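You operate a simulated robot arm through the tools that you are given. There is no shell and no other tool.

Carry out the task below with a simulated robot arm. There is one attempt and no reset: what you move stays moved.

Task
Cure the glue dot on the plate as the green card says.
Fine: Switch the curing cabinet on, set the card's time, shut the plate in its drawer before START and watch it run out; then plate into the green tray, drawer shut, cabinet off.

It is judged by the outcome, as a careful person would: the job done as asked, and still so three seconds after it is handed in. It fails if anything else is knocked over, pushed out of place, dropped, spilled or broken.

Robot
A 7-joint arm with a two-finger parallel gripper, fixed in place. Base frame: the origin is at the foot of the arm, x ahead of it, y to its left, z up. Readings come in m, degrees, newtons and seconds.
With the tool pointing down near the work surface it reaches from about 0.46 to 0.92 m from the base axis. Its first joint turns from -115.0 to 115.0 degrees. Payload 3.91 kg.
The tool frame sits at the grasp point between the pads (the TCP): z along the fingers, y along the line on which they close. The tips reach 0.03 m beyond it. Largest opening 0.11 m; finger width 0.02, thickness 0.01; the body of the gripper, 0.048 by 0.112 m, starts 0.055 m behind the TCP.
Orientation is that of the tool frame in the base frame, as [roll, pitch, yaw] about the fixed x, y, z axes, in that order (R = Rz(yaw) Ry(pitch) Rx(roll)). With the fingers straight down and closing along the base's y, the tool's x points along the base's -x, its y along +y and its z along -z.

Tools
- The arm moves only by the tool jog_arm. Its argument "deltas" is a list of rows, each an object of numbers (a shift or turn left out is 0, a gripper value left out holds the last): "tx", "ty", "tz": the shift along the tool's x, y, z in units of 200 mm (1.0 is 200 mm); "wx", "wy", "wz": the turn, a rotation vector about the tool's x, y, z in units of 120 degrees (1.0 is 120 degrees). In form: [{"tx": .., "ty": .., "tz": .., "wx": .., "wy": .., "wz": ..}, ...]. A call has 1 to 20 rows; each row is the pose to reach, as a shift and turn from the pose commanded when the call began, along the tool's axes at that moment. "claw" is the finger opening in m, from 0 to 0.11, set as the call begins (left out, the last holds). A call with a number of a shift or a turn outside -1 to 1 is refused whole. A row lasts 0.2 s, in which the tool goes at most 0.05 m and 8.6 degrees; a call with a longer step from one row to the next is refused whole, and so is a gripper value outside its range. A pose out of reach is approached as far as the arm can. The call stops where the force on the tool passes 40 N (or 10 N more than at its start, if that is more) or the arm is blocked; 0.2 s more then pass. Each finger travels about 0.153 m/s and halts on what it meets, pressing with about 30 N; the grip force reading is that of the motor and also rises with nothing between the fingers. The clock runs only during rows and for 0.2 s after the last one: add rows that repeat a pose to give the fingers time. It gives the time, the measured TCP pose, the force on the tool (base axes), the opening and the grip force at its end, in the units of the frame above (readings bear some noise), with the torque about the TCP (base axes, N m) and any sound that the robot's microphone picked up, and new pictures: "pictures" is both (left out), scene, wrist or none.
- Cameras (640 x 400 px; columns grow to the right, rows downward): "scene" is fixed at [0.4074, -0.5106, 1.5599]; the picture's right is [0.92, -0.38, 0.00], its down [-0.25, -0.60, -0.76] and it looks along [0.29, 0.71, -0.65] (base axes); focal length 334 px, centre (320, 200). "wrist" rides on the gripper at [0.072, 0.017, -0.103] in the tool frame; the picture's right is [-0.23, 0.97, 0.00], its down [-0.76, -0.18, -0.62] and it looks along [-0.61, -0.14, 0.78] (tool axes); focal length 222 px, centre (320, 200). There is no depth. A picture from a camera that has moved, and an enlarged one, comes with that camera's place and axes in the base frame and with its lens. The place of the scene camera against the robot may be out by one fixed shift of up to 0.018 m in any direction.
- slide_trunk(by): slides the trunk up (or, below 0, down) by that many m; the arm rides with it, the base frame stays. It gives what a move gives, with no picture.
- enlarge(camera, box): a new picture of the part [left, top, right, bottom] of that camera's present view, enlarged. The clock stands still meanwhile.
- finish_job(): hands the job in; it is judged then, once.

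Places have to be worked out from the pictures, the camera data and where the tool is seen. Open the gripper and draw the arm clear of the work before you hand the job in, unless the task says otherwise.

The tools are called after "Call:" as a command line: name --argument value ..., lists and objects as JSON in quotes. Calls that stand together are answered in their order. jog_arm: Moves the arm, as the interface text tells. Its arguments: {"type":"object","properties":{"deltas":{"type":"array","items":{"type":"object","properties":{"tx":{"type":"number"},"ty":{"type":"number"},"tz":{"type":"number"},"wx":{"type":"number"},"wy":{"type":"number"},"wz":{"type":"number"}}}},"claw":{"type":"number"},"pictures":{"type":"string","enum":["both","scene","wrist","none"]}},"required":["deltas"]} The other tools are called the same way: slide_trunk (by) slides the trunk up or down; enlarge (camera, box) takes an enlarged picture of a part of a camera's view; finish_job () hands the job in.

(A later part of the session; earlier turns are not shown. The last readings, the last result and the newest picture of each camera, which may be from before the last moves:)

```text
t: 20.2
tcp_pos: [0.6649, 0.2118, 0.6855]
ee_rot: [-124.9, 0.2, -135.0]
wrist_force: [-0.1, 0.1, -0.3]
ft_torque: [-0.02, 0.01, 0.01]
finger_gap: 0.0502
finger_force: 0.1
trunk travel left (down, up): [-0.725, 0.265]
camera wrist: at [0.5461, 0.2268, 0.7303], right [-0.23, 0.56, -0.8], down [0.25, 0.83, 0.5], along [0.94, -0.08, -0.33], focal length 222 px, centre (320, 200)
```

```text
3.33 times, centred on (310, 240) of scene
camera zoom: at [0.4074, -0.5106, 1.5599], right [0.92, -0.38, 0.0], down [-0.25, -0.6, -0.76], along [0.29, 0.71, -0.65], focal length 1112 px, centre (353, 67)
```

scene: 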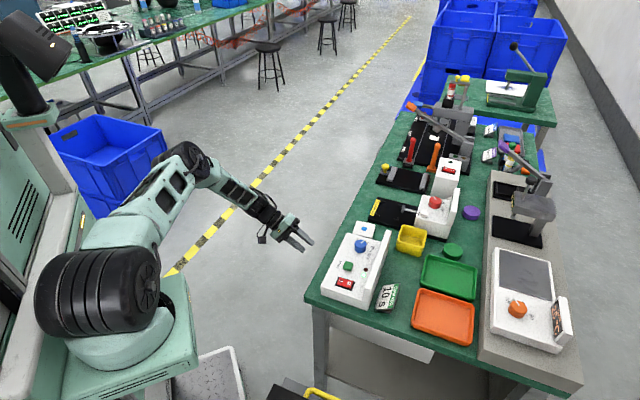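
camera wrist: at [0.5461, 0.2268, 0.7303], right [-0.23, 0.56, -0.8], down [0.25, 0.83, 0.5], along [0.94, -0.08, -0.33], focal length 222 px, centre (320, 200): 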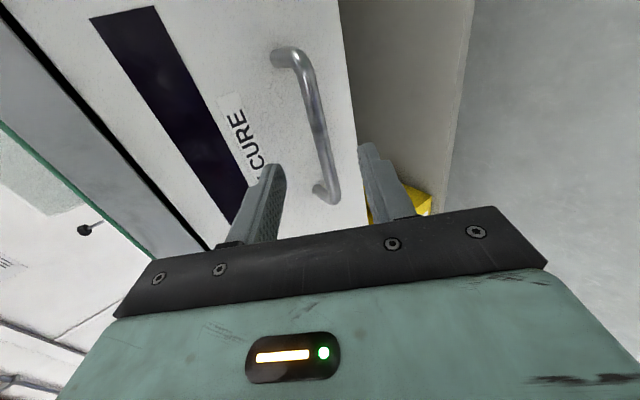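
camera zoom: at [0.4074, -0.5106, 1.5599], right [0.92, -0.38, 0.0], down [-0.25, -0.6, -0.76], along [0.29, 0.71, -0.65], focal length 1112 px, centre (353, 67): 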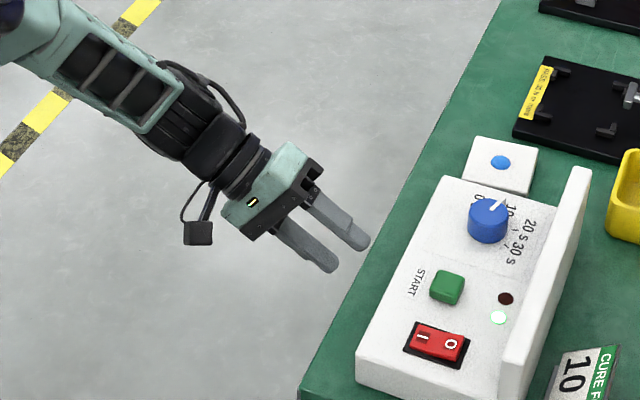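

Combining the views, the bar is about 6.4 cm ahead of the TCP and centred within a couple of mm. I narrow the opening to 32 mm and advance 4 cm so the fingertips straddle it.

Call:
jog_arm --claw 0.032 --deltas '[{"tz": 0.0}, {"tz": 0.05}, {"tz": 0.1}, {"tz": 0.15}, {"tz": 0.2}, {"tz": 0.2}]' --pictures "wrist"

Call:
enlarge --camera "wrist" --box '[200, 0, 480, 240]'

Call:
enlarge --camera "scene" --box '[240, 180, 380, 300]'

```text
t: 21.6
tcp_pos: [0.6877, 0.1873, 0.6631]
ee_rot: [-124.9, 0.1, -134.9]
wrist_force: [0.4, 0.6, -0.2]
ft_torque: [0.01, 0.0, 0.01]
finger_gap: 0.032
finger_force: 0.1
trunk travel left (down, up): [-0.725, 0.265]
camera wrist: at [0.5694, 0.2035, 0.7072], right [-0.23, 0.56, -0.8], down [0.25, 0.83, 0.5], along [0.94, -0.08, -0.33], focal length 222 px, centre (320, 200)
```

wrist: 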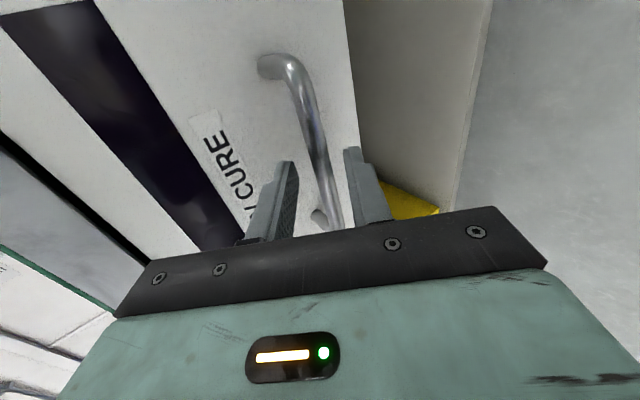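

```text
1.67 times, centred on (340, 120) of wrist
camera zoom: at [0.5694, 0.2035, 0.7072], right [-0.23, 0.56, -0.8], down [0.25, 0.83, 0.5], along [0.94, -0.08, -0.33], focal length 370 px, centre (287, 333)
```

zoom: 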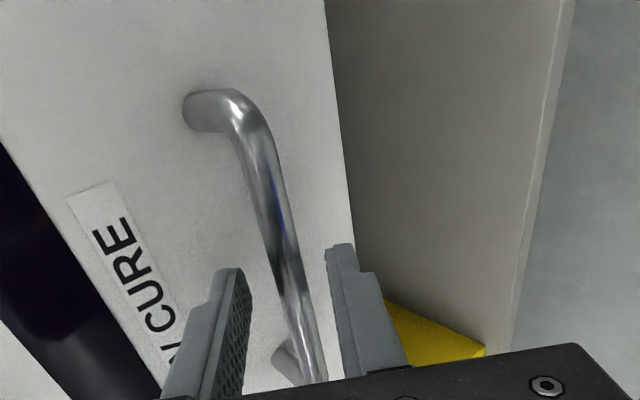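

```text
3.33 times, centred on (310, 240) of scene
camera zoom: at [0.4074, -0.5106, 1.5599], right [0.92, -0.38, 0.0], down [-0.25, -0.6, -0.76], along [0.29, 0.71, -0.65], focal length 1112 px, centre (353, 67)
```

zoom: 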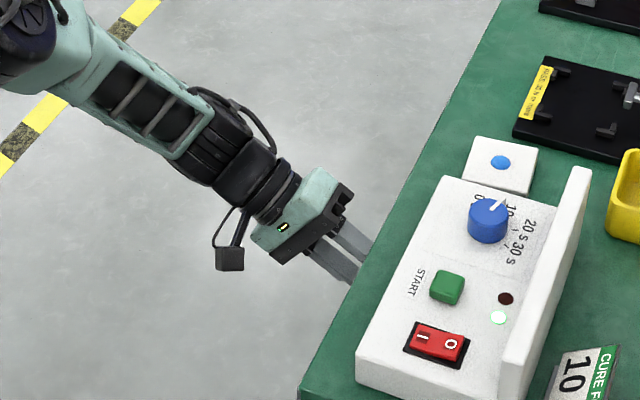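

The bar is now about 24 mm beyond the TCP, just inside the tips. I advance 6 mm more with a 2 mm sideways correction, then close on it.

Call:
jog_arm --claw 0.03 --deltas '[{"ty": 0.008, "tz": 0.015}, {"ty": 0.01, "tz": 0.03}, {"ty": 0.01, "tz": 0.03}]' --pictures "none"

Call:
jog_arm --claw 0.0 --deltas '[{"tz": 0.0}, {"tz": 0.0}, {"tz": 0.0}]' --pictures "wrist"

```text
t: 22.4
tcp_pos: [0.691, 0.1862, 0.6573]
ee_rot: [-124.9, 0.2, -134.9]
wrist_force: [0.4, 0.3, -0.1]
ft_torque: [0.01, -0.01, -0.02]
finger_gap: 0.03
finger_force: 0.1
trunk travel left (down, up): [-0.725, 0.265]
```

```text
t: 23.2
tcp_pos: [0.6905, 0.1849, 0.6575]
ee_rot: [-124.9, 0.1, -134.9]
wrist_force: [1.5, 1.0, 2.3]
ft_torque: [-0.32, 0.28, 0.18]
finger_gap: 0.0118
finger_force: 45.4
trunk travel left (down, up): [-0.725, 0.265]
camera wrist: at [0.5722, 0.201, 0.7025], right [-0.23, 0.56, -0.8], down [0.25, 0.83, 0.5], along [0.94, -0.08, -0.33], focal length 222 px, centre (320, 200)
```

wrist: 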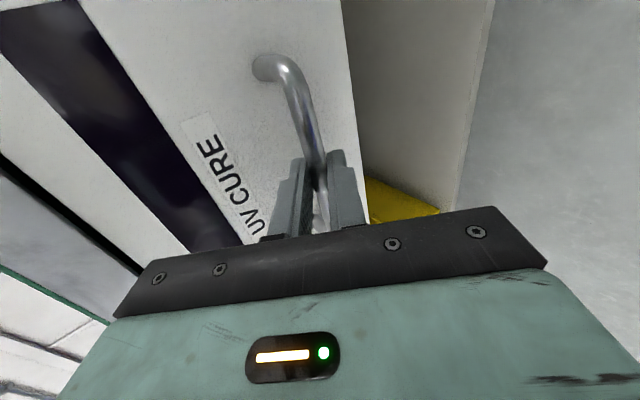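

The bar is gripped (11.8 mm). I pull the drawer straight out horizontally, 12 cm in small steps.

Call:
jog_arm --deltas '[{"ty": 0.0287, "tz": -0.041}, {"ty": 0.0574, "tz": -0.0819}, {"ty": 0.1148, "tz": -0.1638}, {"ty": 0.1722, "tz": -0.2457}, {"ty": 0.2296, "tz": -0.3276}, {"ty": 0.287, "tz": -0.4095}, {"ty": 0.3444, "tz": -0.4914}, {"ty": 0.3444, "tz": -0.4914}]' --pictures "both"

```text
t: 25.0
tcp_pos: [0.6065, 0.2699, 0.6571]
ee_rot: [-124.9, 0.0, -134.8]
wrist_force: [-0.6, -0.5, 6.4]
ft_torque: [-0.22, 0.19, 0.3]
finger_gap: 0.0117
finger_force: 45.5
trunk travel left (down, up): [-0.725, 0.265]
camera wrist: at [0.4867, 0.2864, 0.7026], right [-0.23, 0.56, -0.8], down [0.25, 0.83, 0.5], along [0.94, -0.08, -0.33], focal length 222 px, centre (320, 200)
```

scene: 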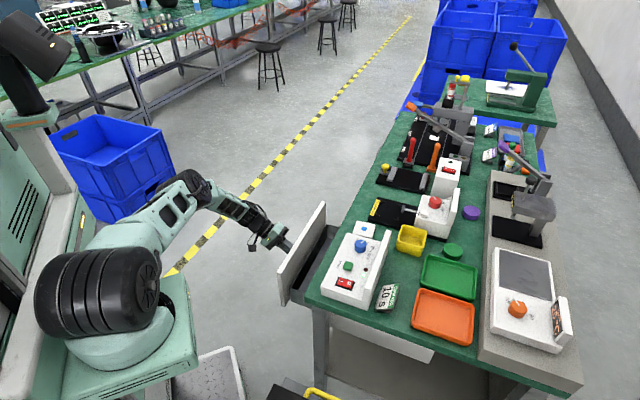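
wrist: 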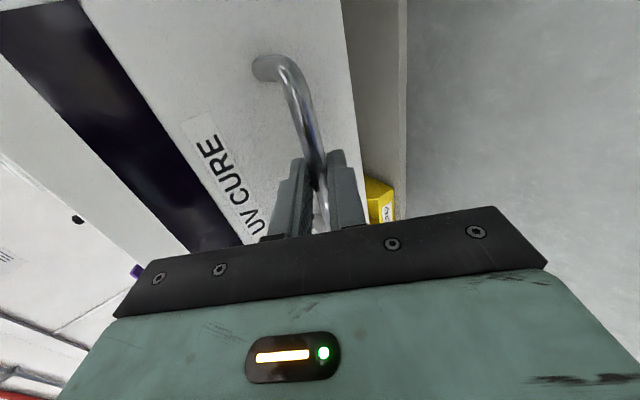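

The drawer slides out easily. I'll enlarge the scene view to see its interior.

Call:
enlarge --camera "scene" --box '[250, 180, 390, 310]'

```text
3.08 times, centred on (320, 245) of scene
camera zoom: at [0.4074, -0.5106, 1.5599], right [0.92, -0.38, 0.0], down [-0.25, -0.6, -0.76], along [0.29, 0.71, -0.65], focal length 1027 px, centre (320, 62)
```

zoom: 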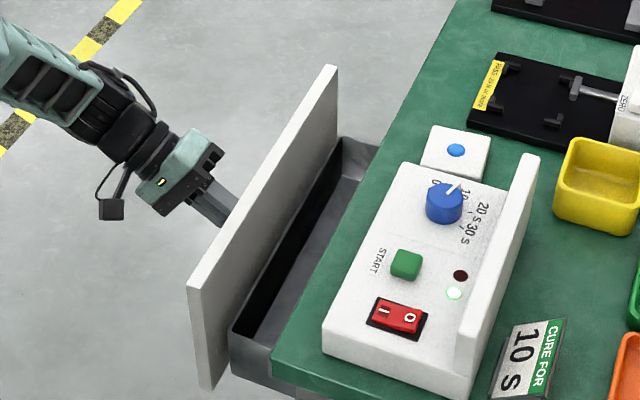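

There's a dark tray behind the tall front panel. I pull 5 cm further to get more working room.

Call:
jog_arm --deltas '[{"ty": 0.0574, "tz": -0.0819}, {"ty": 0.1, "tz": -0.143}, {"ty": 0.1435, "tz": -0.2048}, {"ty": 0.1435, "tz": -0.2048}]' --pictures "scene"

Call:
enlarge --camera "scene" --box '[240, 180, 390, 310]'

```text
t: 26.0
tcp_pos: [0.5698, 0.3048, 0.657]
ee_rot: [-125.0, 0.2, -134.9]
wrist_force: [1.0, 3.7, 5.2]
ft_torque: [-0.49, 0.5, -0.26]
finger_gap: 0.0116
finger_force: 44.8
trunk travel left (down, up): [-0.725, 0.265]
```

scene: 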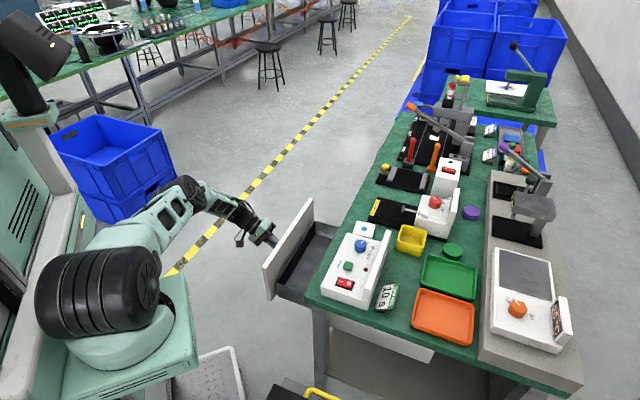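

```text
3.08 times, centred on (315, 245) of scene
camera zoom: at [0.4074, -0.5106, 1.5599], right [0.92, -0.38, 0.0], down [-0.25, -0.6, -0.76], along [0.29, 0.71, -0.65], focal length 1027 px, centre (335, 62)
```

zoom: 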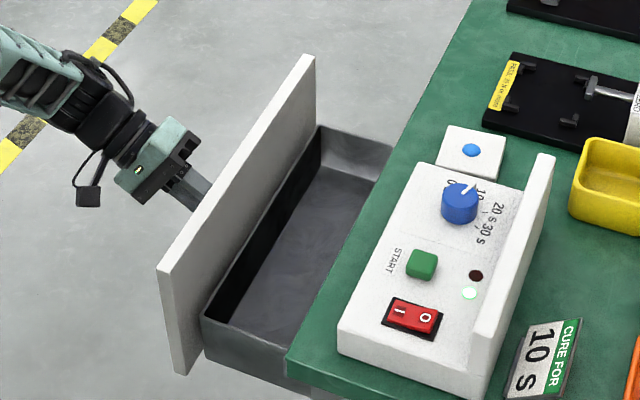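

The drawer is out 17 cm, with the tray interior clearly exposed. I release the handle and back straight off it.

Call:
jog_arm --claw 0.032 --deltas '[{"tz": 0.0}, {"tz": 0.0}, {"tz": -0.06}, {"tz": -0.15}, {"tz": -0.3}, {"tz": -0.45}, {"tz": -0.45}]' --pictures "both"

```text
t: 27.6
tcp_pos: [0.5178, 0.3575, 0.7078]
ee_rot: [-125.0, 0.1, -135.0]
wrist_force: [0.1, 0.2, 0.3]
ft_torque: [-0.02, -0.01, -0.01]
finger_gap: 0.032
finger_force: 0.1
trunk travel left (down, up): [-0.725, 0.265]
camera wrist: at [0.3989, 0.3729, 0.7535], right [-0.23, 0.56, -0.8], down [0.25, 0.83, 0.5], along [0.94, -0.08, -0.33], focal length 222 px, centre (320, 200)
```

scene: 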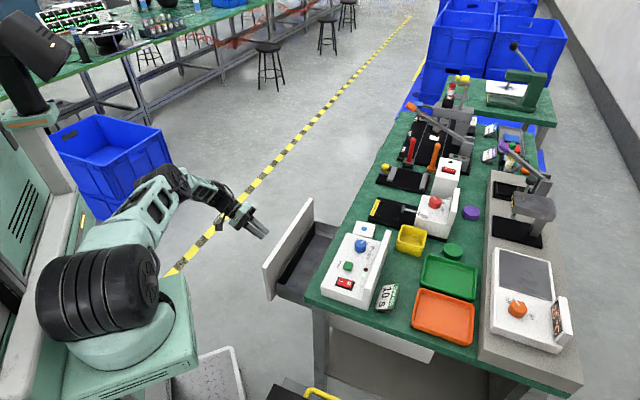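
wrist: 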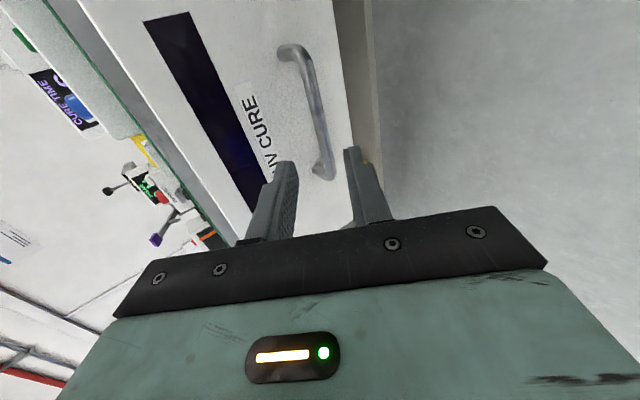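

Clear of the handle. I rise 20 cm while turning the tool back to vertical.

Call:
jog_arm --claw 0.09 --deltas '[{"ty": -0.164, "tz": -0.115}, {"ty": -0.328, "tz": -0.23}, {"ty": -0.4095, "tz": -0.287, "wx": -0.065}, {"ty": -0.491, "tz": -0.344, "wx": -0.13}, {"ty": -0.573, "tz": -0.402, "wx": -0.195}, {"ty": -0.655, "tz": -0.459, "wx": -0.26}, {"ty": -0.737, "tz": -0.517, "wx": -0.325}, {"ty": -0.819, "tz": -0.574, "wx": -0.39}, {"ty": -0.819, "tz": -0.574, "wx": -0.4583}, {"ty": -0.819, "tz": -0.574, "wx": -0.4583}]' --pictures "wrist"

```text
t: 29.8
tcp_pos: [0.5175, 0.3572, 0.908]
ee_rot: [179.9, 0.2, -134.9]
wrist_force: [-0.9, 0.8, -0.5]
ft_torque: [0.0, -0.01, 0.03]
finger_gap: 0.0896
finger_force: 0.0
trunk travel left (down, up): [-0.725, 0.265]
camera wrist: at [0.4537, 0.3185, 1.0116], right [-0.53, 0.85, 0.0], down [0.66, 0.41, 0.63], along [0.53, 0.33, -0.78], focal length 222 px, centre (320, 200)
```

wrist: 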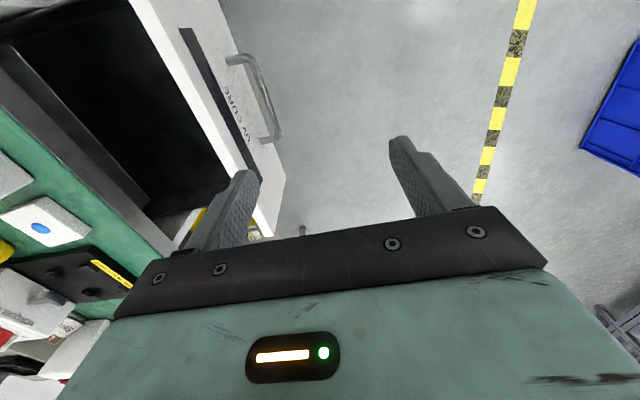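

Now to the plate at about (0.809, 0.131). Gripping it front-to-back keeps clear of the panel and the black fixture either side, so the present tool yaw suits. I move over the drawer toward the plate.

Call:
jog_arm --deltas '[{"tx": -0.02, "ty": -0.2, "tz": -0.1}, {"tx": -0.04, "ty": -0.4, "tz": -0.2}, {"tx": -0.06, "ty": -0.6, "tz": -0.2}, {"tx": -0.08, "ty": -0.8, "tz": -0.2}, {"tx": -0.1, "ty": -1.0, "tz": -0.2, "wz": -0.02}, {"tx": -0.1, "ty": -1.0, "tz": -0.2, "wz": -0.0417}]' --pictures "wrist"

Call:
enlarge --camera "wrist" --box '[0, 0, 420, 260]'

```text
t: 31.2
tcp_pos: [0.6731, 0.2295, 0.9489]
ee_rot: [-179.9, 0.2, -129.9]
wrist_force: [0.7, -0.1, -0.5]
ft_torque: [0.0, -0.03, -0.04]
finger_gap: 0.0903
finger_force: 0.0
trunk travel left (down, up): [-0.725, 0.265]
camera wrist: at [0.6127, 0.1856, 1.052], right [-0.6, 0.8, 0.0], down [0.62, 0.47, 0.62], along [0.5, 0.37, -0.78], focal length 222 px, centre (320, 200)
```

wrist: 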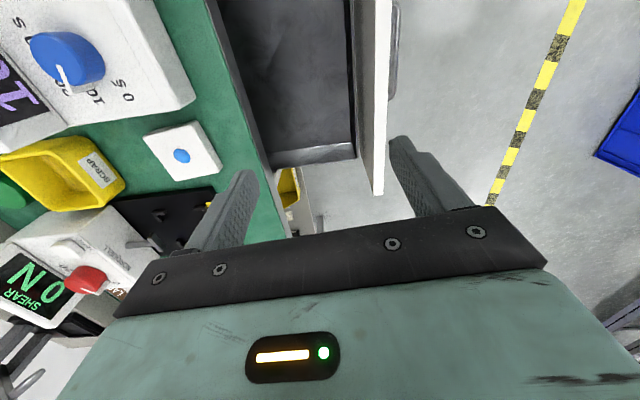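

```text
1.52 times, centred on (210, 130) of wrist
camera zoom: at [0.6127, 0.1856, 1.052], right [-0.6, 0.8, 0.0], down [0.62, 0.47, 0.62], along [0.5, 0.37, -0.78], focal length 338 px, centre (488, 307)
```

zoom: 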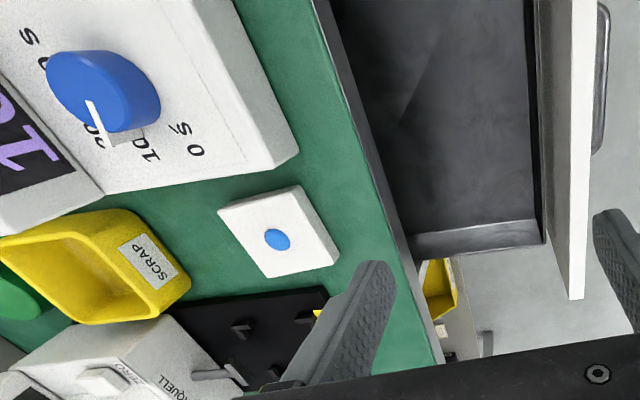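

The drawer interior is visible and the plate lies at about (0.810, 0.129), turned about 5°. I move above it and look again.

Call:
jog_arm --deltas '[{"tx": -0.01, "ty": -0.17}, {"tx": -0.02, "ty": -0.34, "tz": 0.05}, {"tx": -0.03, "ty": -0.51, "tz": 0.1}, {"tx": -0.04, "ty": -0.68, "tz": 0.17}, {"tx": -0.0535, "ty": -0.8475, "tz": 0.24}, {"tx": -0.0535, "ty": -0.8475, "tz": 0.24}]' --pictures "both"

Call:
enlarge --camera "wrist" --box '[180, 0, 480, 240]'

Call:
enlarge --camera "scene" --box '[310, 170, 430, 270]'

```text
t: 32.6
tcp_pos: [0.8114, 0.1288, 0.8999]
ee_rot: [-179.9, 0.1, -130.0]
wrist_force: [-0.1, -0.6, -0.7]
ft_torque: [0.03, 0.01, 0.0]
finger_gap: 0.09
finger_force: 0.0
trunk travel left (down, up): [-0.725, 0.265]
camera wrist: at [0.7495, 0.0852, 1.0036], right [-0.6, 0.8, 0.0], down [0.62, 0.47, 0.62], along [0.5, 0.37, -0.78], focal length 222 px, centre (320, 200)
```

scene: 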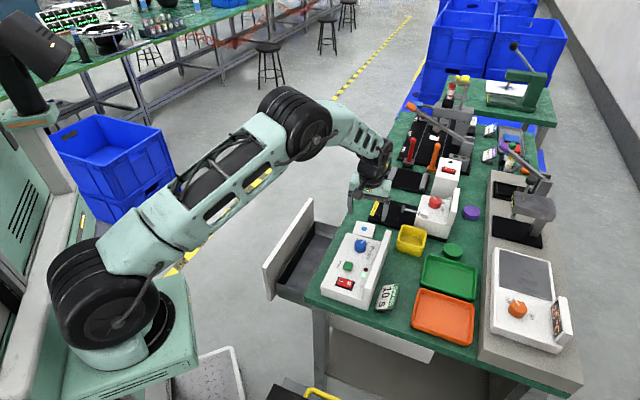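
wrist: 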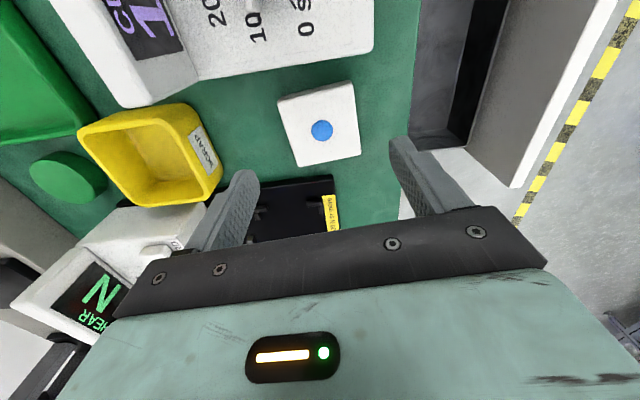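

```text
1.67 times, centred on (330, 120) of wrist
camera zoom: at [0.7495, 0.0852, 1.0036], right [-0.6, 0.8, 0.0], down [0.62, 0.47, 0.62], along [0.5, 0.37, -0.78], focal length 370 px, centre (303, 333)
```

zoom: 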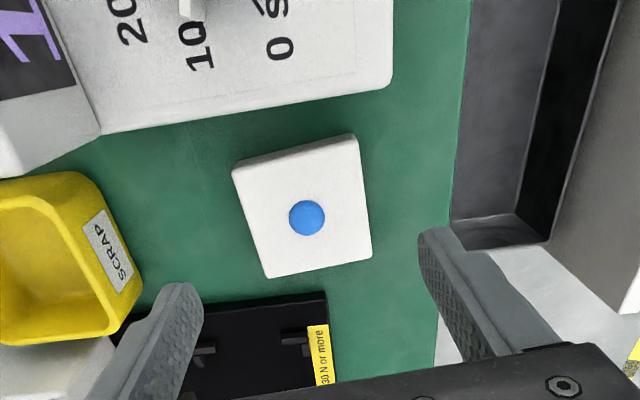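

```text
4.00 times, centred on (370, 220) of scene
camera zoom: at [0.4074, -0.5106, 1.5599], right [0.92, -0.38, 0.0], down [-0.25, -0.6, -0.76], along [0.29, 0.71, -0.65], focal length 1335 px, centre (120, 120)
```

zoom: 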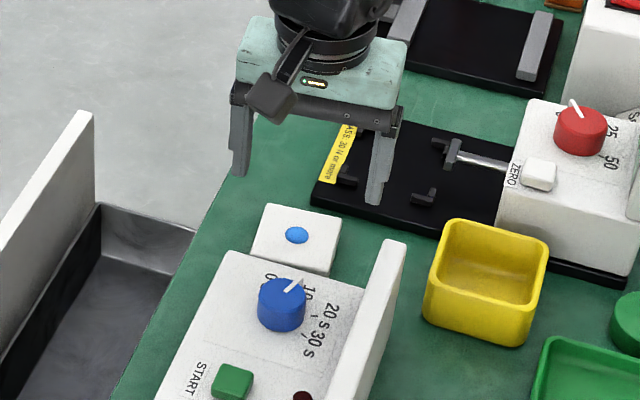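

The plate is within 3 mm of the TCP axis and aligned with the tool. I correct and lower in small steps around it.

Call:
jog_arm --claw 0.084 --deltas '[{"tx": -0.006, "ty": 0.012, "tz": 0.1}, {"tx": -0.006, "ty": 0.012, "tz": 0.2}, {"tx": -0.006, "ty": 0.012, "tz": 0.26}, {"tx": -0.006, "ty": 0.012, "tz": 0.3}, {"tx": -0.006, "ty": 0.012, "tz": 0.32}, {"tx": -0.006, "ty": 0.012, "tz": 0.32}]' --pictures "both"

Call:
enlarge --camera "scene" --box '[310, 170, 430, 270]'

Call:
enlarge --camera "wrist" --box '[180, 0, 480, 240]'

```text
t: 34.0
tcp_pos: [0.8099, 0.1314, 0.8369]
ee_rot: [-180.0, 0.1, -130.0]
wrist_force: [-0.6, -0.6, -0.5]
ft_torque: [0.0, 0.01, 0.01]
finger_gap: 0.084
finger_force: 0.1
trunk travel left (down, up): [-0.725, 0.265]
camera wrist: at [0.7487, 0.088, 0.9401], right [-0.6, 0.8, 0.0], down [0.62, 0.47, 0.63], along [0.5, 0.37, -0.78], focal length 222 px, centre (320, 200)
```

scene: 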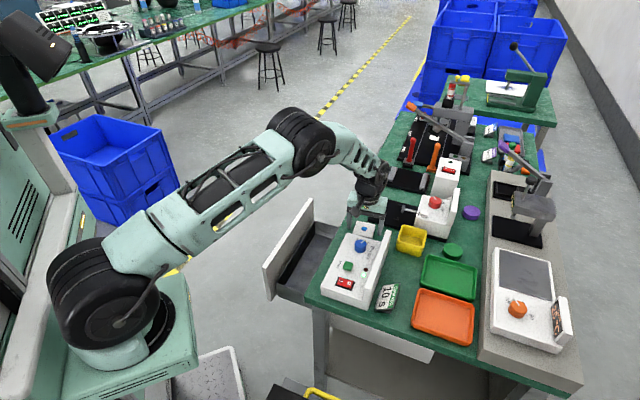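
wrist: 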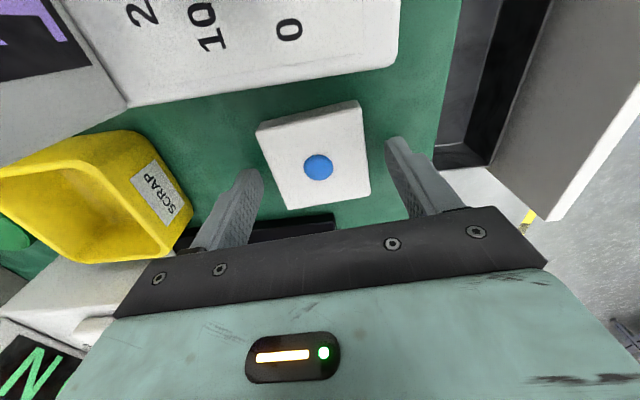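

```text
4.00 times, centred on (370, 220) of scene
camera zoom: at [0.4074, -0.5106, 1.5599], right [0.92, -0.38, 0.0], down [-0.25, -0.6, -0.76], along [0.29, 0.71, -0.65], focal length 1335 px, centre (120, 120)
```

zoom: 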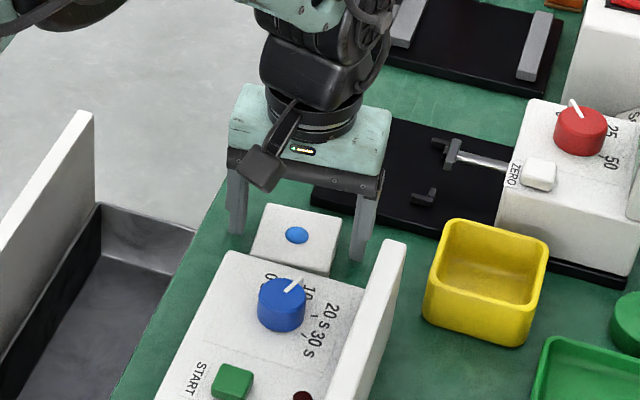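

```text
1.67 times, centred on (330, 120) of wrist
camera zoom: at [0.7487, 0.088, 0.9401], right [-0.6, 0.8, 0.0], down [0.62, 0.47, 0.63], along [0.5, 0.37, -0.78], focal length 370 px, centre (303, 333)
```

zoom: 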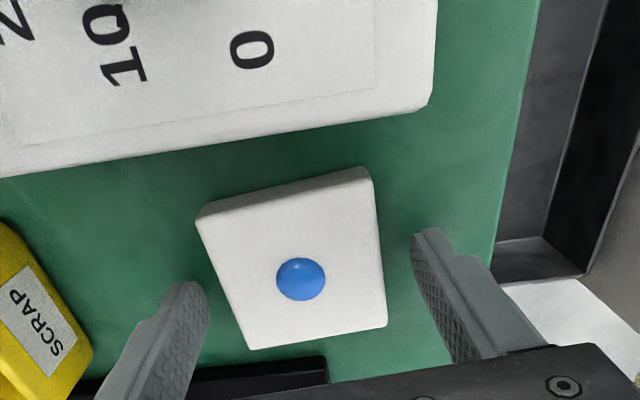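

The plate is centred between the fingers. I lower another 4 mm toward the bench and check for contact.

Call:
jog_arm --deltas '[{"tz": 0.01}, {"tz": 0.02}, {"tz": 0.02}]' --pictures "none"

```text
t: 34.8
tcp_pos: [0.8085, 0.1326, 0.8321]
ee_rot: [-179.9, 0.1, -130.0]
wrist_force: [0.8, -0.1, -0.9]
ft_torque: [-0.01, 0.04, 0.01]
finger_gap: 0.0839
finger_force: 0.1
trunk travel left (down, up): [-0.725, 0.265]
```

No contact yet, and the tips are about 9 mm below the plate's top, which is a good grip. I close on the plate.

Call:
jog_arm --claw 0.0 --deltas '[{"tz": 0.0}, {"tz": 0.0}, {"tz": 0.0}]' --pictures "wrist"

```text
t: 35.6
tcp_pos: [0.8101, 0.1322, 0.8318]
ee_rot: [-179.9, 0.1, -130.0]
wrist_force: [0.1, 0.2, 0.0]
ft_torque: [-0.03, 0.02, -0.01]
finger_gap: 0.0609
finger_force: 29.8
trunk travel left (down, up): [-0.725, 0.265]
camera wrist: at [0.7486, 0.0878, 0.9359], right [-0.6, 0.8, 0.0], down [0.62, 0.47, 0.62], along [0.5, 0.37, -0.78], focal length 222 px, centre (320, 200)
```

wrist: 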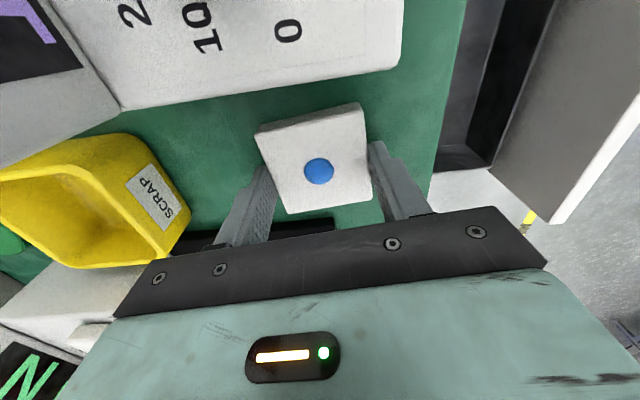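

The plate is held (61 mm across). I lift it clear and carry it over to the open drawer.

Call:
jog_arm --deltas '[{"tz": -0.05}, {"tz": -0.15}, {"tz": -0.3}, {"tz": -0.45}, {"tz": -0.55}, {"tx": 0.03, "ty": 0.13, "tz": -0.55}, {"tx": 0.07, "ty": 0.3, "tz": -0.55}, {"tx": 0.11, "ty": 0.47, "tz": -0.55, "wz": 0.02}, {"tx": 0.14, "ty": 0.62, "tz": -0.55, "wz": 0.0417}, {"tx": 0.165, "ty": 0.759, "tz": -0.55, "wz": 0.0417}, {"tx": 0.165, "ty": 0.759, "tz": -0.55, "wz": 0.0417}]' --pictures "both"

Call:
enlarge --camera "wrist" --box '[160, 0, 460, 240]'

Call:
enlarge --camera "scene" --box '[250, 170, 390, 310]'

```text
t: 38.0
tcp_pos: [0.6712, 0.2047, 0.9414]
ee_rot: [-179.9, 0.1, -135.1]
wrist_force: [-0.2, -0.6, -0.9]
ft_torque: [0.03, -0.01, 0.03]
finger_gap: 0.0
finger_force: 29.9
trunk travel left (down, up): [-0.725, 0.265]
camera wrist: at [0.6071, 0.1654, 1.0456], right [-0.53, 0.85, 0.0], down [0.66, 0.41, 0.63], along [0.53, 0.33, -0.78], focal length 222 px, centre (320, 200)
```

scene: 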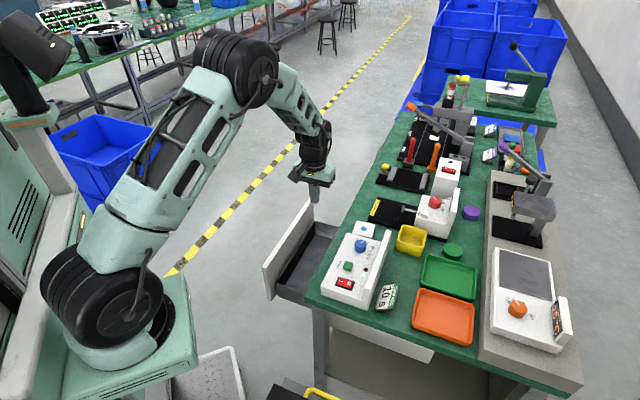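
wrist: 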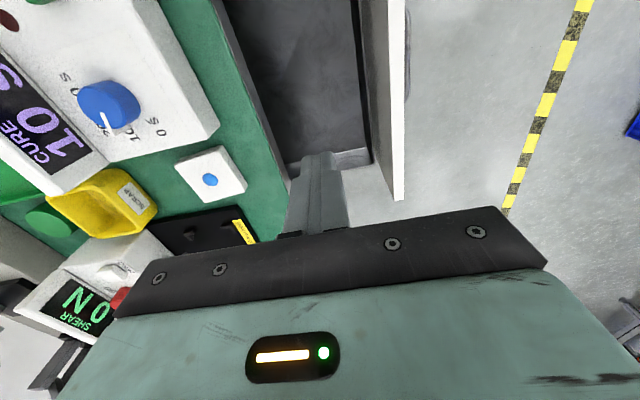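

```text
1.67 times, centred on (310, 120) of wrist
camera zoom: at [0.6071, 0.1654, 1.0456], right [-0.53, 0.85, 0.0], down [0.66, 0.41, 0.63], along [0.53, 0.33, -0.78], focal length 370 px, centre (337, 333)
```

zoom: 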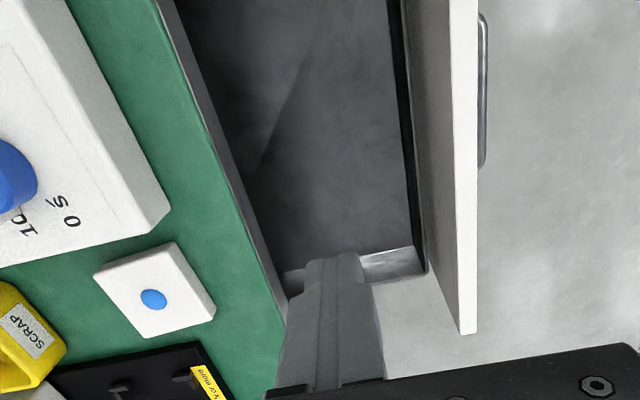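

```text
2.86 times, centred on (320, 240) of scene
camera zoom: at [0.4074, -0.5106, 1.5599], right [0.92, -0.38, 0.0], down [-0.25, -0.6, -0.76], along [0.29, 0.71, -0.65], focal length 954 px, centre (320, 86)
```

zoom: 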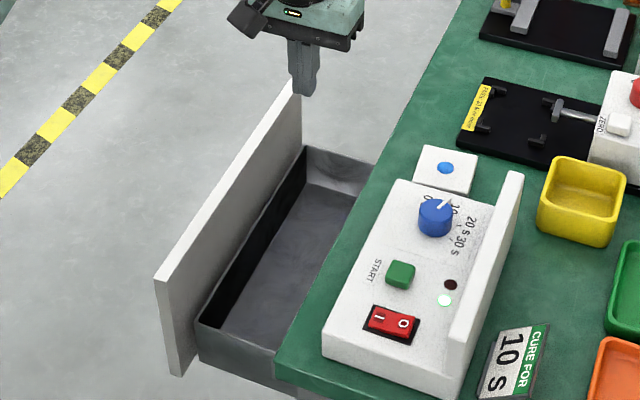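

The fingers closed fully: the plate slipped out at the lift and is still on the bench in its place. My grip was evidently too shallow, so I go back above it to take it lower.

Call:
jog_arm --claw 0.084 --deltas '[{"tx": -0.05, "ty": -0.15, "wz": -0.01}, {"tx": -0.1, "ty": -0.3, "wz": -0.02}, {"tx": -0.15, "ty": -0.45, "tz": 0.05, "wz": -0.03}, {"tx": -0.2, "ty": -0.6, "tz": 0.12, "wz": -0.0425}, {"tx": -0.235, "ty": -0.751, "tz": 0.207, "wz": -0.0425}, {"tx": -0.235, "ty": -0.751, "tz": 0.207, "wz": -0.0425}]' --pictures "wrist"

Call:
enlarge --camera "wrist" --box '[200, 30, 440, 200]'

Call:
enlarge --camera "scene" --box '[330, 200, 400, 260]'

```text
t: 39.4
tcp_pos: [0.8124, 0.1302, 0.9025]
ee_rot: [-180.0, 0.2, -130.0]
wrist_force: [0.0, -0.6, 1.2]
ft_torque: [0.01, 0.0, -0.01]
finger_gap: 0.084
finger_force: 0.0
trunk travel left (down, up): [-0.725, 0.265]
camera wrist: at [0.7514, 0.0868, 1.0046], right [-0.6, 0.8, 0.0], down [0.62, 0.47, 0.62], along [0.5, 0.38, -0.78], focal length 222 px, centre (320, 200)
```

wrist: 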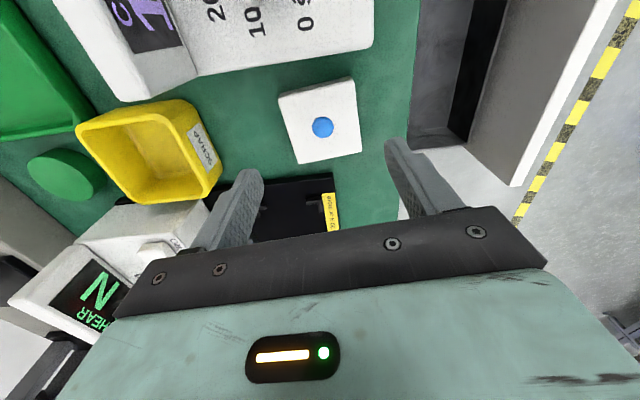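

```text
2.35 times, centred on (320, 115) of wrist
camera zoom: at [0.7514, 0.0868, 1.0046], right [-0.6, 0.8, 0.0], down [0.62, 0.47, 0.62], along [0.5, 0.38, -0.78], focal length 523 px, centre (320, 400)
```

zoom: 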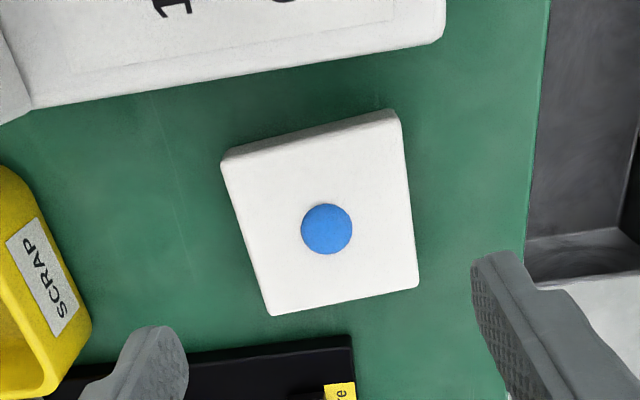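

```text
6.67 times, centred on (365, 230) of scene
camera zoom: at [0.4074, -0.5106, 1.5599], right [0.92, -0.38, 0.0], down [-0.25, -0.6, -0.76], along [0.29, 0.71, -0.65], focal length 2225 px, centre (20, 0)
```

zoom: 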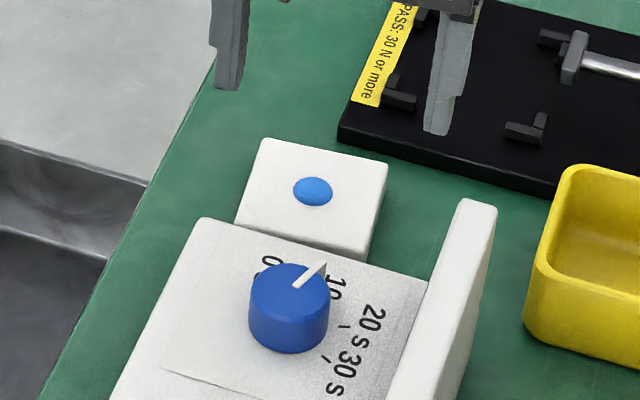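

The plate is only about 8 mm thick, so I need the tips right at the bench. I re-centre by 3.5 mm and lower until the fingertips touch the bench.

Call:
jog_arm --deltas '[{"ty": 0.0175, "tz": 0.1}, {"ty": 0.0175, "tz": 0.2}, {"ty": 0.0175, "tz": 0.28}, {"ty": 0.0175, "tz": 0.33}, {"ty": 0.0175, "tz": 0.35}, {"ty": 0.0175, "tz": 0.36}, {"ty": 0.0175, "tz": 0.37}, {"ty": 0.0175, "tz": 0.38}, {"ty": 0.0175, "tz": 0.39}, {"ty": 0.0175, "tz": 0.4}]' --pictures "wrist"

```text
t: 41.4
tcp_pos: [0.809, 0.1338, 0.8303]
ee_rot: [-179.8, 0.2, -129.8]
wrist_force: [-10.2, -7.5, 20.6]
ft_torque: [0.26, 1.23, 0.59]
finger_gap: 0.0861
finger_force: 1.7
trunk travel left (down, up): [-0.725, 0.265]
stopped in row 9: the force on the tool passed its limit at 43 N (the readings are from after the stop); the commanded pose is now the measured one
camera wrist: at [0.7485, 0.0886, 0.9332], right [-0.6, 0.8, 0.0], down [0.62, 0.47, 0.63], along [0.5, 0.38, -0.78], focal length 222 px, centre (320, 200)
```

wrist: 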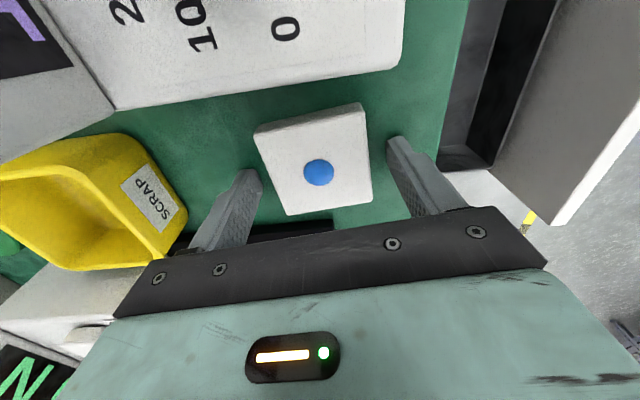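

Contact puts the bench top at z≈0.800. I raise 1 mm off it, then close on the plate as low as possible.

Call:
jog_arm --deltas '[{"tz": -0.004}, {"tz": -0.004}]' --pictures "none"

Call:
jog_arm --claw 0.0 --deltas '[{"tz": -0.004}, {"tz": -0.004}, {"tz": -0.004}, {"tz": -0.004}]' --pictures "both"

Call:
enlarge --camera "scene" --box '[330, 200, 400, 260]'

Call:
enlarge --camera "wrist" --box '[200, 70, 440, 240]'

```text
t: 42.0
tcp_pos: [0.8092, 0.1338, 0.8302]
ee_rot: [-179.7, 0.1, -129.9]
wrist_force: [-13.2, -10.2, 22.7]
ft_torque: [0.21, 1.35, 0.72]
finger_gap: 0.0857
finger_force: 2.0
trunk travel left (down, up): [-0.725, 0.265]
```

```text
t: 43.0
tcp_pos: [0.8113, 0.1348, 0.8303]
ee_rot: [-179.8, 0.3, -129.8]
wrist_force: [1.5, 9.6, 9.8]
ft_torque: [0.47, -0.14, 0.03]
finger_gap: 0.0609
finger_force: 30.2
trunk travel left (down, up): [-0.725, 0.265]
camera wrist: at [0.7494, 0.09, 0.9331], right [-0.6, 0.8, 0.0], down [0.62, 0.47, 0.63], along [0.5, 0.38, -0.78], focal length 222 px, centre (320, 200)
```

scene: 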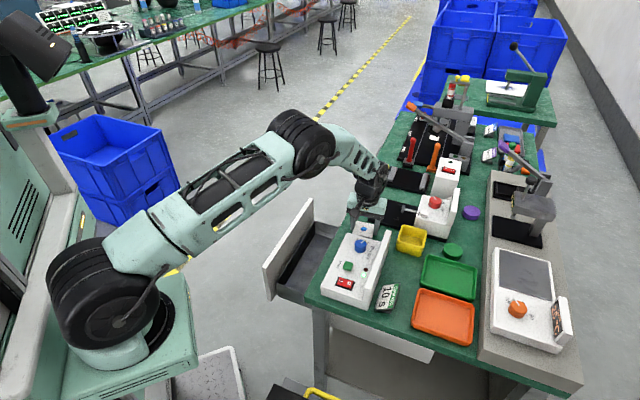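
wrist: 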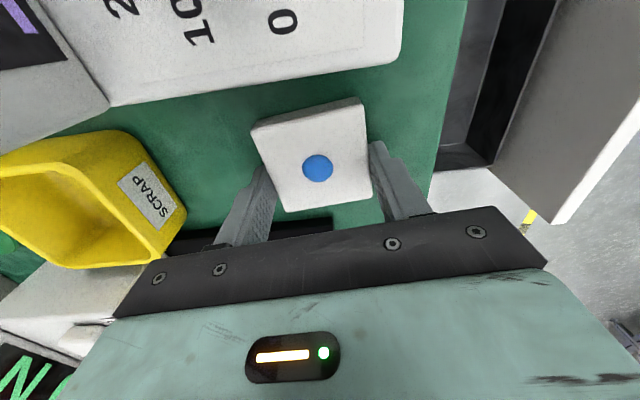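

```text
6.67 times, centred on (365, 230) of scene
camera zoom: at [0.4074, -0.5106, 1.5599], right [0.92, -0.38, 0.0], down [-0.25, -0.6, -0.76], along [0.29, 0.71, -0.65], focal length 2225 px, centre (20, 0)
```

zoom: 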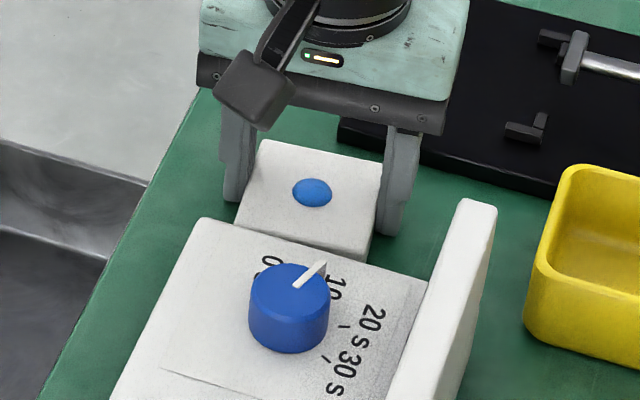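

```text
2.35 times, centred on (320, 155) of wrist
camera zoom: at [0.7494, 0.09, 0.9331], right [-0.6, 0.8, 0.0], down [0.62, 0.47, 0.63], along [0.5, 0.38, -0.78], focal length 523 px, centre (320, 306)
```

zoom: 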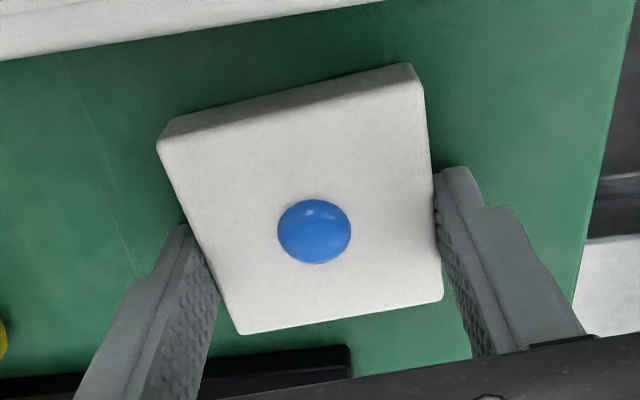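

Gripped again at 61 mm, now at bench level. I lift slowly by 2 cm and check whether it holds.

Call:
jog_arm --deltas '[{"tz": -0.01}, {"tz": -0.02}, {"tz": -0.035}, {"tz": -0.05}, {"tz": -0.075}, {"tz": -0.1}, {"tz": -0.1}]' --pictures "both"

Call:
enlarge --camera "scene" --box '[330, 200, 400, 260]'

```text
t: 44.6
tcp_pos: [0.8108, 0.1335, 0.8498]
ee_rot: [-179.8, 0.2, -129.9]
wrist_force: [0.2, 0.6, -0.2]
ft_torque: [0.0, -0.03, 0.0]
finger_gap: 0.0609
finger_force: 30.0
trunk travel left (down, up): [-0.725, 0.265]
camera wrist: at [0.7493, 0.0894, 0.9524], right [-0.6, 0.8, 0.0], down [0.62, 0.47, 0.63], along [0.5, 0.38, -0.78], focal length 222 px, centre (320, 200)
```

scene: 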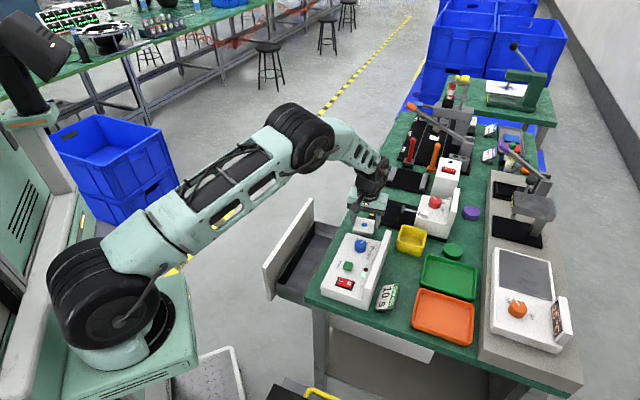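
wrist: 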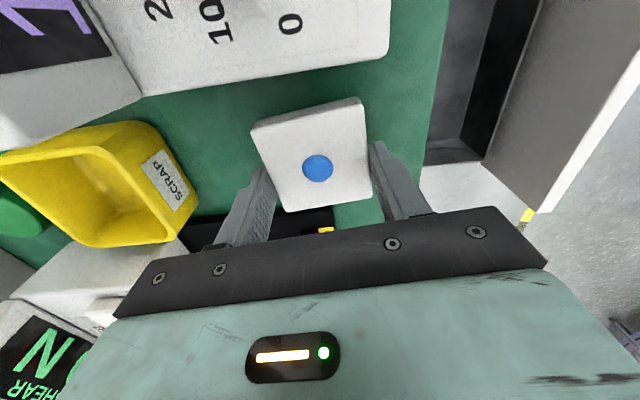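

```text
6.67 times, centred on (365, 230) of scene
camera zoom: at [0.4074, -0.5106, 1.5599], right [0.92, -0.38, 0.0], down [-0.25, -0.6, -0.76], along [0.29, 0.71, -0.65], focal length 2225 px, centre (20, 0)
```

zoom: 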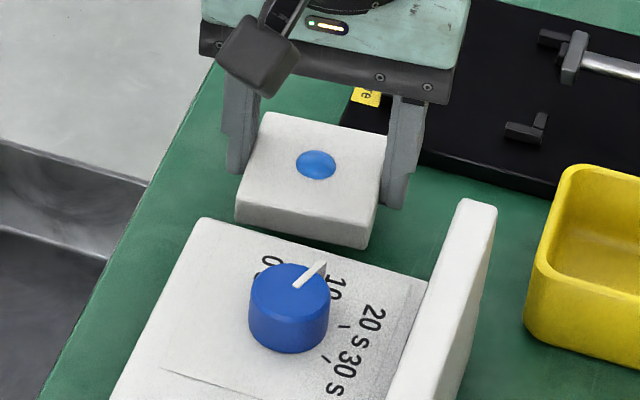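

The plate is up and held. I carry it slowly: up to about z=0.93 and then over the drawer.

Call:
jog_arm --deltas '[{"tz": -0.05}, {"tz": -0.11}, {"tz": -0.18}, {"tz": -0.25}, {"tz": -0.32}, {"tz": -0.38}, {"tz": -0.4}, {"tz": -0.4}]' --pictures "wrist"

```text
t: 46.4
tcp_pos: [0.81, 0.1342, 0.9289]
ee_rot: [-179.8, 0.2, -129.8]
wrist_force: [0.4, 0.4, -0.6]
ft_torque: [0.01, 0.0, 0.02]
finger_gap: 0.0605
finger_force: 30.1
trunk travel left (down, up): [-0.725, 0.265]
camera wrist: at [0.749, 0.0892, 1.0323], right [-0.6, 0.8, 0.0], down [0.62, 0.47, 0.63], along [0.5, 0.38, -0.78], focal length 222 px, centre (320, 200)
```

wrist: 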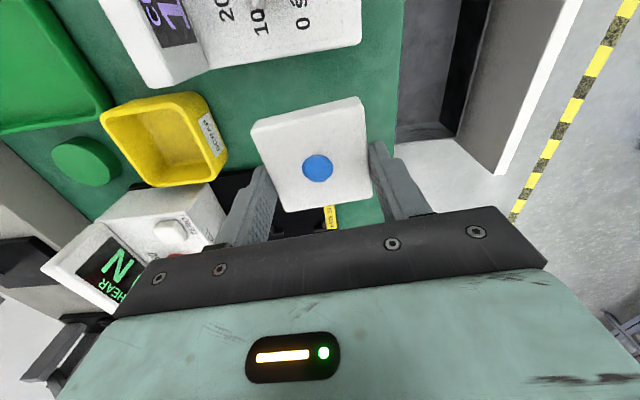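

Still held. Now across to the drawer, slowly, with the tool turned square to it.

Call:
jog_arm --deltas '[{"tx": 0.008, "ty": 0.035}, {"tx": 0.02, "ty": 0.09}, {"tx": 0.035, "ty": 0.155, "wz": 0.01}, {"tx": 0.052, "ty": 0.23, "wz": 0.02}, {"tx": 0.069, "ty": 0.305, "wz": 0.03}, {"tx": 0.086, "ty": 0.38, "wz": 0.042}, {"tx": 0.103, "ty": 0.455, "wz": 0.042}, {"tx": 0.12, "ty": 0.53, "wz": 0.042}, {"tx": 0.137, "ty": 0.605, "wz": 0.042}, {"tx": 0.154, "ty": 0.68, "wz": 0.042}, {"tx": 0.165, "ty": 0.73, "wz": 0.042}, {"tx": 0.172, "ty": 0.757, "wz": 0.042}, {"tx": 0.172, "ty": 0.757, "wz": 0.042}]' --pictures "both"

Call:
enlarge --camera "wrist" --box '[160, 0, 460, 240]'

Call:
enlarge --camera "scene" --box '[250, 170, 390, 310]'

```text
t: 49.2
tcp_pos: [0.6711, 0.2046, 0.9294]
ee_rot: [-179.8, 0.3, -134.9]
wrist_force: [1.0, 0.2, -0.2]
ft_torque: [0.01, -0.04, 0.0]
finger_gap: 0.0609
finger_force: 30.4
trunk travel left (down, up): [-0.725, 0.265]
camera wrist: at [0.6068, 0.1652, 1.0327], right [-0.53, 0.85, 0.0], down [0.66, 0.41, 0.63], along [0.53, 0.33, -0.78], focal length 222 px, centre (320, 200)
```

scene: 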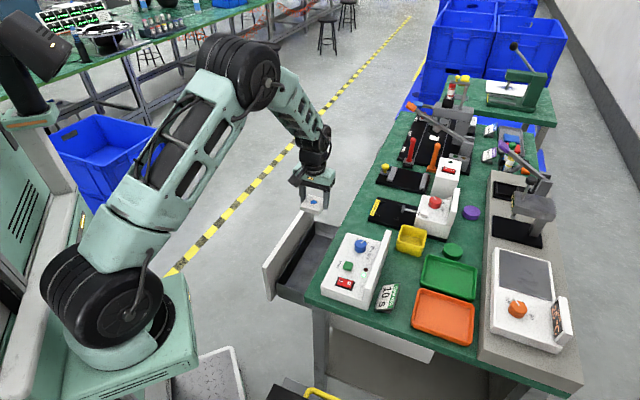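
wrist: 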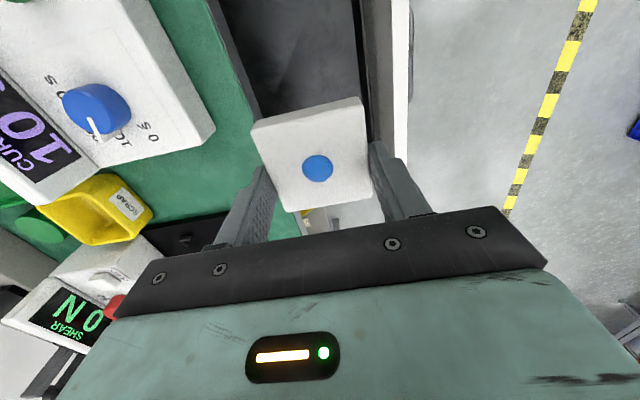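

```text
1.67 times, centred on (310, 120) of wrist
camera zoom: at [0.6068, 0.1652, 1.0327], right [-0.53, 0.85, 0.0], down [0.66, 0.41, 0.63], along [0.53, 0.33, -0.78], focal length 370 px, centre (337, 333)
```

zoom: 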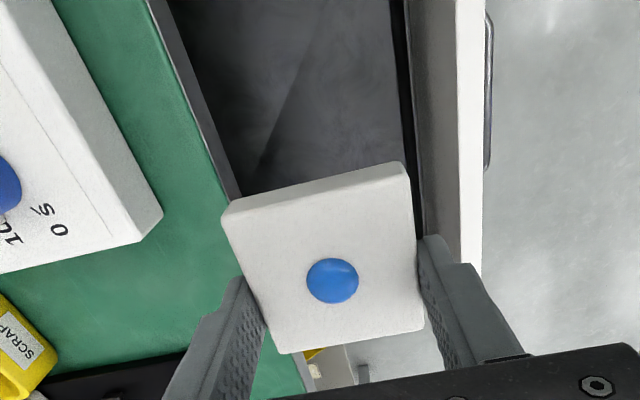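

```text
2.86 times, centred on (320, 240) of scene
camera zoom: at [0.4074, -0.5106, 1.5599], right [0.92, -0.38, 0.0], down [-0.25, -0.6, -0.76], along [0.29, 0.71, -0.65], focal length 954 px, centre (320, 86)
```

zoom: 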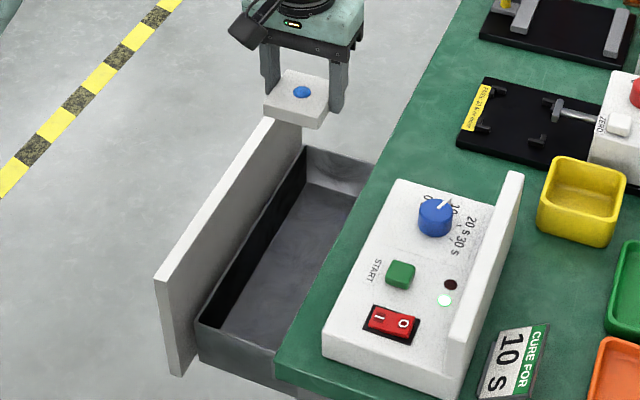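

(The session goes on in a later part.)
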